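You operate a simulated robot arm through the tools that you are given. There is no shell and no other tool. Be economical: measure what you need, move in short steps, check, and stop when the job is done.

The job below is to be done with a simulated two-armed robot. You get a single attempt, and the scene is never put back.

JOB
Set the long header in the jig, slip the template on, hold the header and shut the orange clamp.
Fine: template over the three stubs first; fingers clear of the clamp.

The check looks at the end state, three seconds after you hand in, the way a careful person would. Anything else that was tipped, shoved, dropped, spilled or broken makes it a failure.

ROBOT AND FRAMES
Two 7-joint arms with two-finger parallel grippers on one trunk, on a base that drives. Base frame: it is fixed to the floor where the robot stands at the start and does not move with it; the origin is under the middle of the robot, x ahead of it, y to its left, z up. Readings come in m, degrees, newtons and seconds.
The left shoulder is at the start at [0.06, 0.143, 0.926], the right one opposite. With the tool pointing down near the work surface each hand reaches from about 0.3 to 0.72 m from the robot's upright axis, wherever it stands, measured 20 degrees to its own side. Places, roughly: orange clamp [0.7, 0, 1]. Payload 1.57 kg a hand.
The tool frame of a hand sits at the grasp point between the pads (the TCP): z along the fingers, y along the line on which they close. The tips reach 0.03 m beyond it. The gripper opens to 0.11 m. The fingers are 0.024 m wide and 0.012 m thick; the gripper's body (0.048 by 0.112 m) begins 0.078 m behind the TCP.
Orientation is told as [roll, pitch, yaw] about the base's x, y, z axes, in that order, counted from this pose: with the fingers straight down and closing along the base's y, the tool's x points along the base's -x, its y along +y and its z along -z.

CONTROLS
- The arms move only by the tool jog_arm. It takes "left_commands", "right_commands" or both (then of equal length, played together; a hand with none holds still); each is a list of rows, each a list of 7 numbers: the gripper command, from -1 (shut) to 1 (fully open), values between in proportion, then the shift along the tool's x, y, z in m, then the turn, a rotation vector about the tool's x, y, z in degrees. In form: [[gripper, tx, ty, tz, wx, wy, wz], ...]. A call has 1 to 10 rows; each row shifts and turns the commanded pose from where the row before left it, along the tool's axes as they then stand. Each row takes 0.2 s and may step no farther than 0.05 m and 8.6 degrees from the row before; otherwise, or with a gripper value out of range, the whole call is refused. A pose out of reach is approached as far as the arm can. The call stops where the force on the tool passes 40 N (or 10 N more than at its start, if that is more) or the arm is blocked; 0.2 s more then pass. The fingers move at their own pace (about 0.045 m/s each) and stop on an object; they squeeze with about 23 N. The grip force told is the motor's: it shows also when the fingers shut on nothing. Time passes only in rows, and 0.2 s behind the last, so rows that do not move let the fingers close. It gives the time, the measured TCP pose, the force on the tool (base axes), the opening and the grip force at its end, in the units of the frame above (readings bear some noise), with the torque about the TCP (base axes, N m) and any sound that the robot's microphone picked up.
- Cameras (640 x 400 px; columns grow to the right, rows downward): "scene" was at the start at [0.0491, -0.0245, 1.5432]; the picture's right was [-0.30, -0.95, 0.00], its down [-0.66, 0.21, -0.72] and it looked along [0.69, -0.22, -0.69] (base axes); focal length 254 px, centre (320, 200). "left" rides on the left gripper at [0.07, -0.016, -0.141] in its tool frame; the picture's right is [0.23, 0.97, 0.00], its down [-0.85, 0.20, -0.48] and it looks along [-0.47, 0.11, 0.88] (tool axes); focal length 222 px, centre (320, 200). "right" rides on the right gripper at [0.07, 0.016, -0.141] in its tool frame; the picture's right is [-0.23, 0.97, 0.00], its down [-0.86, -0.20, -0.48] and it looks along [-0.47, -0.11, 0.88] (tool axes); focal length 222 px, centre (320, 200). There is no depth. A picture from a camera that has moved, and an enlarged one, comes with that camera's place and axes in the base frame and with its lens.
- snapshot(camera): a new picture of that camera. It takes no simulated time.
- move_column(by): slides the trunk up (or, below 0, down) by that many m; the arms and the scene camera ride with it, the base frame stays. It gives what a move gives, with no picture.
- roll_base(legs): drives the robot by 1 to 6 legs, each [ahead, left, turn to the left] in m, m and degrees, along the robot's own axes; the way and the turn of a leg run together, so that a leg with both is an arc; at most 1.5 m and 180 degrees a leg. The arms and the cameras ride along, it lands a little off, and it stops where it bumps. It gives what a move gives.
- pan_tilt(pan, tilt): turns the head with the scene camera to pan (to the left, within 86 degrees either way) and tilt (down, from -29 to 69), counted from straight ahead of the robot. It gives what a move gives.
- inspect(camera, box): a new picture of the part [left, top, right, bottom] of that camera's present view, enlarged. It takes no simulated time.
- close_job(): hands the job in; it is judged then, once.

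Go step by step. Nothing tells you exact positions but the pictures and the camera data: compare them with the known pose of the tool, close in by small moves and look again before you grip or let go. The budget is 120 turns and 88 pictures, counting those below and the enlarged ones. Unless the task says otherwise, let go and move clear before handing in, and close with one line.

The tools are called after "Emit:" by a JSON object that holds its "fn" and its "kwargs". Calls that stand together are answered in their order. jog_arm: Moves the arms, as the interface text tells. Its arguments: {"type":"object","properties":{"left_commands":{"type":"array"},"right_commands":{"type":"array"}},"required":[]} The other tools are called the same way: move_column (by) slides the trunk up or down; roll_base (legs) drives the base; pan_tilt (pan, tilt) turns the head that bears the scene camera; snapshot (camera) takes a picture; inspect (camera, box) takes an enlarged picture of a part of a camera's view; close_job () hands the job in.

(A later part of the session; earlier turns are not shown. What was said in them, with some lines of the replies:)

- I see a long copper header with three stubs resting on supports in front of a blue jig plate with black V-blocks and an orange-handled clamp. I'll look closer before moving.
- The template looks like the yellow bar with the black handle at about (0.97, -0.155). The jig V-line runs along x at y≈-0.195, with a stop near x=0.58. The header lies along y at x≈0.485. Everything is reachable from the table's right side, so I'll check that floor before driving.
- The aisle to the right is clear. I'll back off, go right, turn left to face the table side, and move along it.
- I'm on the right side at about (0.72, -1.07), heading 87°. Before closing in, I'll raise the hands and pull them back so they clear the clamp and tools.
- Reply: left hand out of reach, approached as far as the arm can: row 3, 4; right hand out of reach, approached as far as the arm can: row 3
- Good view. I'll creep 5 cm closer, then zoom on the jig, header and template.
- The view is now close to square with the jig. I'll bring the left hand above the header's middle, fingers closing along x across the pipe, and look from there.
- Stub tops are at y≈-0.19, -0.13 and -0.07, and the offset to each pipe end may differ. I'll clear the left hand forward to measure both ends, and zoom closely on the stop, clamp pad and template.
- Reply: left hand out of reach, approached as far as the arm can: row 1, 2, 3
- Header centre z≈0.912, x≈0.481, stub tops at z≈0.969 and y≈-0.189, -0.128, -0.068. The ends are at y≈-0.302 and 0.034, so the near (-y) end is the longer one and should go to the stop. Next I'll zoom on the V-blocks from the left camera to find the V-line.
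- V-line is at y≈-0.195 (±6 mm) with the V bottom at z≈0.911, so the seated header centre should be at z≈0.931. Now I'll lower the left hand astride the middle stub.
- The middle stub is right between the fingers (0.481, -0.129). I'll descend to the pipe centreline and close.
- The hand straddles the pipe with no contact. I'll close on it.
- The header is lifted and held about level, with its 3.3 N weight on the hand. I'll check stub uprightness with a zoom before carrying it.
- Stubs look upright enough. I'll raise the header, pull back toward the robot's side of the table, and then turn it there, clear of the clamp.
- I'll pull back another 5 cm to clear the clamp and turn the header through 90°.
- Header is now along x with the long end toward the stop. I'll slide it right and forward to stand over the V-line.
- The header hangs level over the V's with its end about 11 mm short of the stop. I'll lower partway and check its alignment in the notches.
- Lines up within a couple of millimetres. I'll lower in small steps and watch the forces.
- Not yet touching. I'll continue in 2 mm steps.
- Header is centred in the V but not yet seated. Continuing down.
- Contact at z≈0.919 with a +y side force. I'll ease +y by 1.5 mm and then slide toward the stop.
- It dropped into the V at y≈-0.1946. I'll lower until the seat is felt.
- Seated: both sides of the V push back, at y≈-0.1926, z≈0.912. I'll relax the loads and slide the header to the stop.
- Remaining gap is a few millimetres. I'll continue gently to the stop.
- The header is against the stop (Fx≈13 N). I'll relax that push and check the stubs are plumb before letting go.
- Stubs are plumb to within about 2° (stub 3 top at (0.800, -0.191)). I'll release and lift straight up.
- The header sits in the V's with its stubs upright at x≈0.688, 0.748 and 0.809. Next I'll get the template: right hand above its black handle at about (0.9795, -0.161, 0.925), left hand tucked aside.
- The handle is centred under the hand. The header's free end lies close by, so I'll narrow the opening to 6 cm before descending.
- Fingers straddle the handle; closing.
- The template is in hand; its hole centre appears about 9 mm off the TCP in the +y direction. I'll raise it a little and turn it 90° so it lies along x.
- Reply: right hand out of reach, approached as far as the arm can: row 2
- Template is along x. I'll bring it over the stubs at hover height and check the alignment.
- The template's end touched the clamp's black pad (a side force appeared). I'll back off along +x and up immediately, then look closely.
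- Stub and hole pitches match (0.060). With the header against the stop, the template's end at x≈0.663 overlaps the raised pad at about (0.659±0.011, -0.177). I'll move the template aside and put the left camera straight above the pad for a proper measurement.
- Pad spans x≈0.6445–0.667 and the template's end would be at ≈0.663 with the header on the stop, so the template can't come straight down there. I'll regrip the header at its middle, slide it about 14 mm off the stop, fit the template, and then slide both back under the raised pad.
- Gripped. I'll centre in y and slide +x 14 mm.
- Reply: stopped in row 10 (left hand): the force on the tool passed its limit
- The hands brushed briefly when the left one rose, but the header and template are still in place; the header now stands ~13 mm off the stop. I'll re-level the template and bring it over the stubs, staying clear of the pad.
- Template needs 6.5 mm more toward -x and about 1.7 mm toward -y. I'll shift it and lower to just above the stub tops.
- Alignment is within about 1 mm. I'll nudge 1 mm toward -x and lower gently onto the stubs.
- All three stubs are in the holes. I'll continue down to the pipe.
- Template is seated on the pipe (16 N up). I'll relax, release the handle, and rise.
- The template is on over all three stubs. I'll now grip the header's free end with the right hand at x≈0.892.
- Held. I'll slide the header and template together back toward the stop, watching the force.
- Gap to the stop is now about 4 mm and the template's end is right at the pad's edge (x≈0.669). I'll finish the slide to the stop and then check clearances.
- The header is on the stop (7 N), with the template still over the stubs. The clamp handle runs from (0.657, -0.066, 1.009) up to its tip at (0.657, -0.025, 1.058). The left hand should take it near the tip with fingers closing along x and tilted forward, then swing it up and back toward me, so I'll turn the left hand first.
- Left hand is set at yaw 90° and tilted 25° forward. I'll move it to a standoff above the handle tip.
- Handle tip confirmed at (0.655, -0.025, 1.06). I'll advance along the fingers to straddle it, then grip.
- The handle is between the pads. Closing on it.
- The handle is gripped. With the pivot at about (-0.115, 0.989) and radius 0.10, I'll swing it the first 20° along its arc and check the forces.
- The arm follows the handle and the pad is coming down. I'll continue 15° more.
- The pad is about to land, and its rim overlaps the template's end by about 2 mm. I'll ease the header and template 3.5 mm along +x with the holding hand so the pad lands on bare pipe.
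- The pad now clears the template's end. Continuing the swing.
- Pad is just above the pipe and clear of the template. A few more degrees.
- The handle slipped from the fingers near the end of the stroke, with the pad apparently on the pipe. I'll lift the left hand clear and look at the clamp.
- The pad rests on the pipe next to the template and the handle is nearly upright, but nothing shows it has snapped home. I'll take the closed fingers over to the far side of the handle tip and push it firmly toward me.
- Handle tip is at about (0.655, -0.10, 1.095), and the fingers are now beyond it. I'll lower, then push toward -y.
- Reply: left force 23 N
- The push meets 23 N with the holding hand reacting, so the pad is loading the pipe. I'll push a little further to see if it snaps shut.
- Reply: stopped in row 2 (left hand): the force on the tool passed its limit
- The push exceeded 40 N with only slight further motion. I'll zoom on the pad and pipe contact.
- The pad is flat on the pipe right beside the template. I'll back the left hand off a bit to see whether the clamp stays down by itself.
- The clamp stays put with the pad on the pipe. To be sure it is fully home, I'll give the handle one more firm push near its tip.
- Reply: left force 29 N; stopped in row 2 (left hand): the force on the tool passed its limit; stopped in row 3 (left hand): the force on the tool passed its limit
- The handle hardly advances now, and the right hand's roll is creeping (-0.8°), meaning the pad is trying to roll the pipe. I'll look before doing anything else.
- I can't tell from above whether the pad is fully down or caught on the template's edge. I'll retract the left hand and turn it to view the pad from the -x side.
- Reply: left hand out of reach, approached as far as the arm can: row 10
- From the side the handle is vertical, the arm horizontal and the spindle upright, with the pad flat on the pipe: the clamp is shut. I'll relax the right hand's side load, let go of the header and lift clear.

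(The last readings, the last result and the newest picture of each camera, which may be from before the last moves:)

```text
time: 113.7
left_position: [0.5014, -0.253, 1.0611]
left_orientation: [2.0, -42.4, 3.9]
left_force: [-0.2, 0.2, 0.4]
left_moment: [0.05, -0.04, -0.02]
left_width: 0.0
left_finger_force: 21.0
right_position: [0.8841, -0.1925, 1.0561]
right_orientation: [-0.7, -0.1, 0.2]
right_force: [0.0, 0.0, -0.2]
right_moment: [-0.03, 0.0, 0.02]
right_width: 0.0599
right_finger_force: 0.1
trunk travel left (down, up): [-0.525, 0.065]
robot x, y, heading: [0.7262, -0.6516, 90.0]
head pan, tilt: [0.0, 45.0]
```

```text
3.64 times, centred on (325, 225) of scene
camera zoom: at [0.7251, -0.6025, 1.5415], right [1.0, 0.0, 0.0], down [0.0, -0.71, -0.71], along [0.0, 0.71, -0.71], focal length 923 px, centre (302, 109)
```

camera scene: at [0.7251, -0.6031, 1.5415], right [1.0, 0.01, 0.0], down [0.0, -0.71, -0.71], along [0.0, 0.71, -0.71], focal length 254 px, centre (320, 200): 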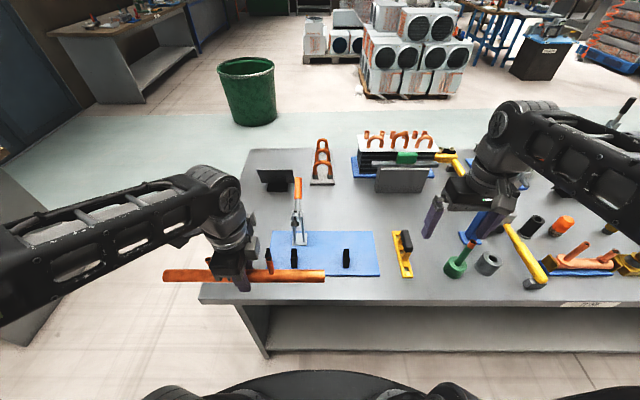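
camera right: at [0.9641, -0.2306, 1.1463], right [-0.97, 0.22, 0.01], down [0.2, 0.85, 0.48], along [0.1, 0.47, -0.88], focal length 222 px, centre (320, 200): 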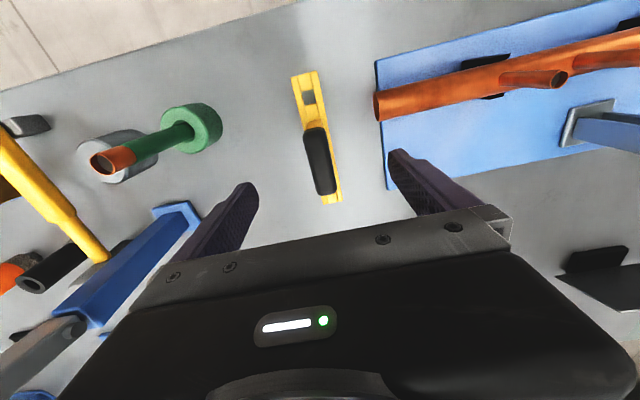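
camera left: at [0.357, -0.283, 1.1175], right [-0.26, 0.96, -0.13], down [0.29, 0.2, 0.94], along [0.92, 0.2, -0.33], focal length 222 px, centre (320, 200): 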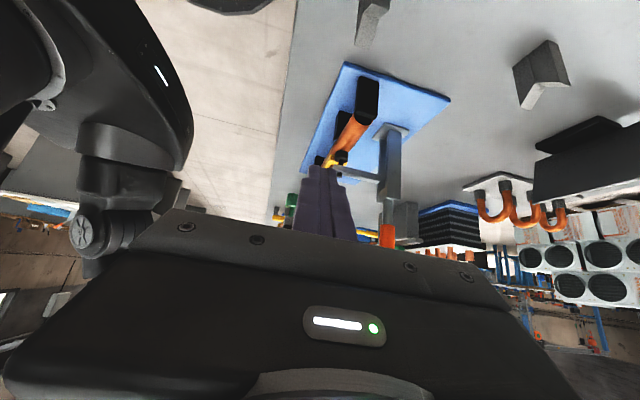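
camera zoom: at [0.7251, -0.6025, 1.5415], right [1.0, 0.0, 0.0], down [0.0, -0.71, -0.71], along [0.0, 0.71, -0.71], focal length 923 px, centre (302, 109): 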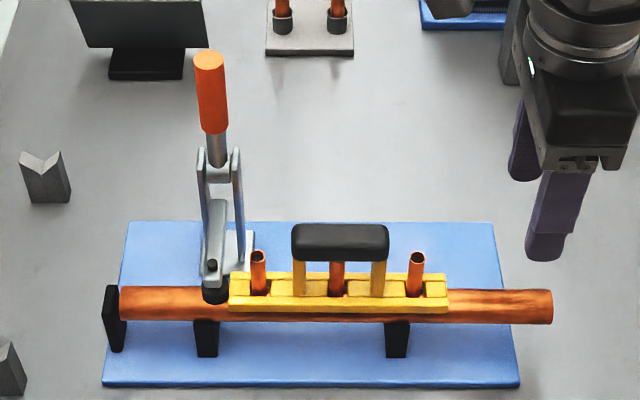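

Header, template and clamp all stayed in place on release. I'll draw both hands back clear of the table area and take a last look.

Emit:
{"fn": "jog_arm", "kwargs": {"left_commands": [[-1, 0, -0.04, -0.01, 0, 0, 0], [-1, 0, -0.04, 0, 0, 0, 0], [-1, 0, 0, 0, 0, 0, 0], [-1, 0, 0, 0, 0, 0, 0]], "right_commands": [[0.09, -0.03, 0, -0.03, 0, 0, 0], [0.09, -0.03, -0.035, 0, 0, 0, 0], [0.09, -0.02, -0.04, 0, 0, 0, 0], [0.09, 0, -0.04, 0, 0, 0, 0]]}}

Emit:
{"fn": "snapshot", "kwargs": {"camera": "scene"}}

Emit:
{"fn": "inspect", "kwargs": {"camera": "scene", "box": [250, 190, 390, 280]}}

```text
time: 114.7
left_position: [0.5019, -0.3321, 1.067]
left_orientation: [1.9, -42.4, 3.9]
left_force: [-0.7, -0.6, 0.2]
left_moment: [0.03, -0.03, -0.01]
left_width: 0.0
left_finger_force: 22.1
right_position: [0.9641, -0.3091, 1.0889]
right_orientation: [-0.7, -0.1, 0.2]
right_force: [0.5, 0.1, 0.6]
right_moment: [0.02, 0.0, 0.01]
right_width: 0.0602
right_finger_force: 0.2
trunk travel left (down, up): [-0.525, 0.065]
robot x, y, heading: [0.7277, -0.6521, 90.4]
head pan, tilt: [0.0, 45.0]
```

```text
6 pictures are left
camera scene: at [0.7251, -0.6039, 1.5416], right [1.0, 0.01, 0.0], down [0.0, -0.71, -0.71], along [0.0, 0.71, -0.71], focal length 254 px, centre (320, 200)
```

scene: 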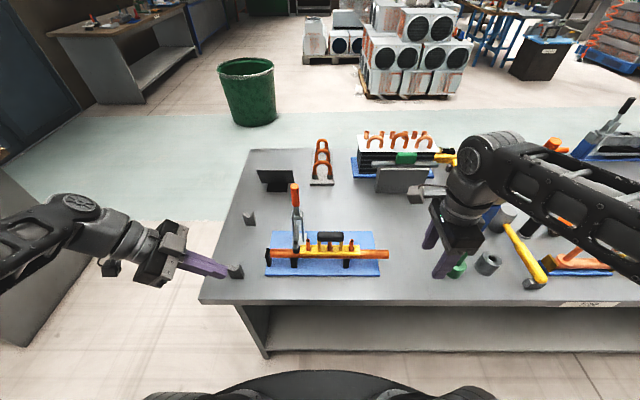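

```text
4.44 times, centred on (320, 235) of scene
camera zoom: at [0.7251, -0.6039, 1.5416], right [1.0, 0.01, 0.0], down [0.0, -0.71, -0.71], along [0.0, 0.71, -0.71], focal length 1128 px, centre (320, 44)
```

zoom: 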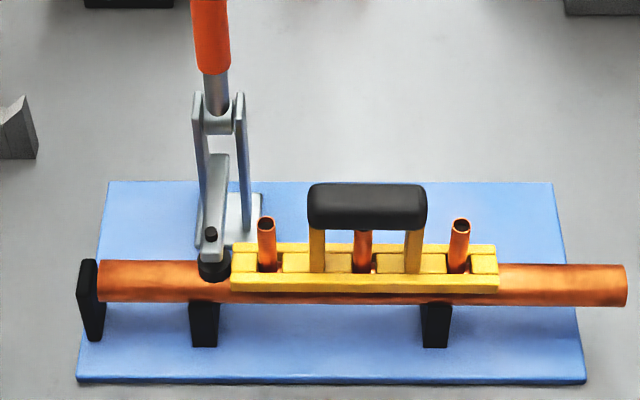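

The header lies in both V's, the template is seated over all three stubs, the clamp is shut on the pipe, and both hands are clear. I'm handing in.

Emit:
{"fn": "close_job", "kwargs": {}}

```text
The job is handed in.
```

I set the header in both V's, seated the template over its three stubs, held the header while shutting the orange clamp, then let go; the header sits about 4 mm short of the stop so the pad clears the template, and I heard no click on shutting, though from the side the clamp looked fully closed.
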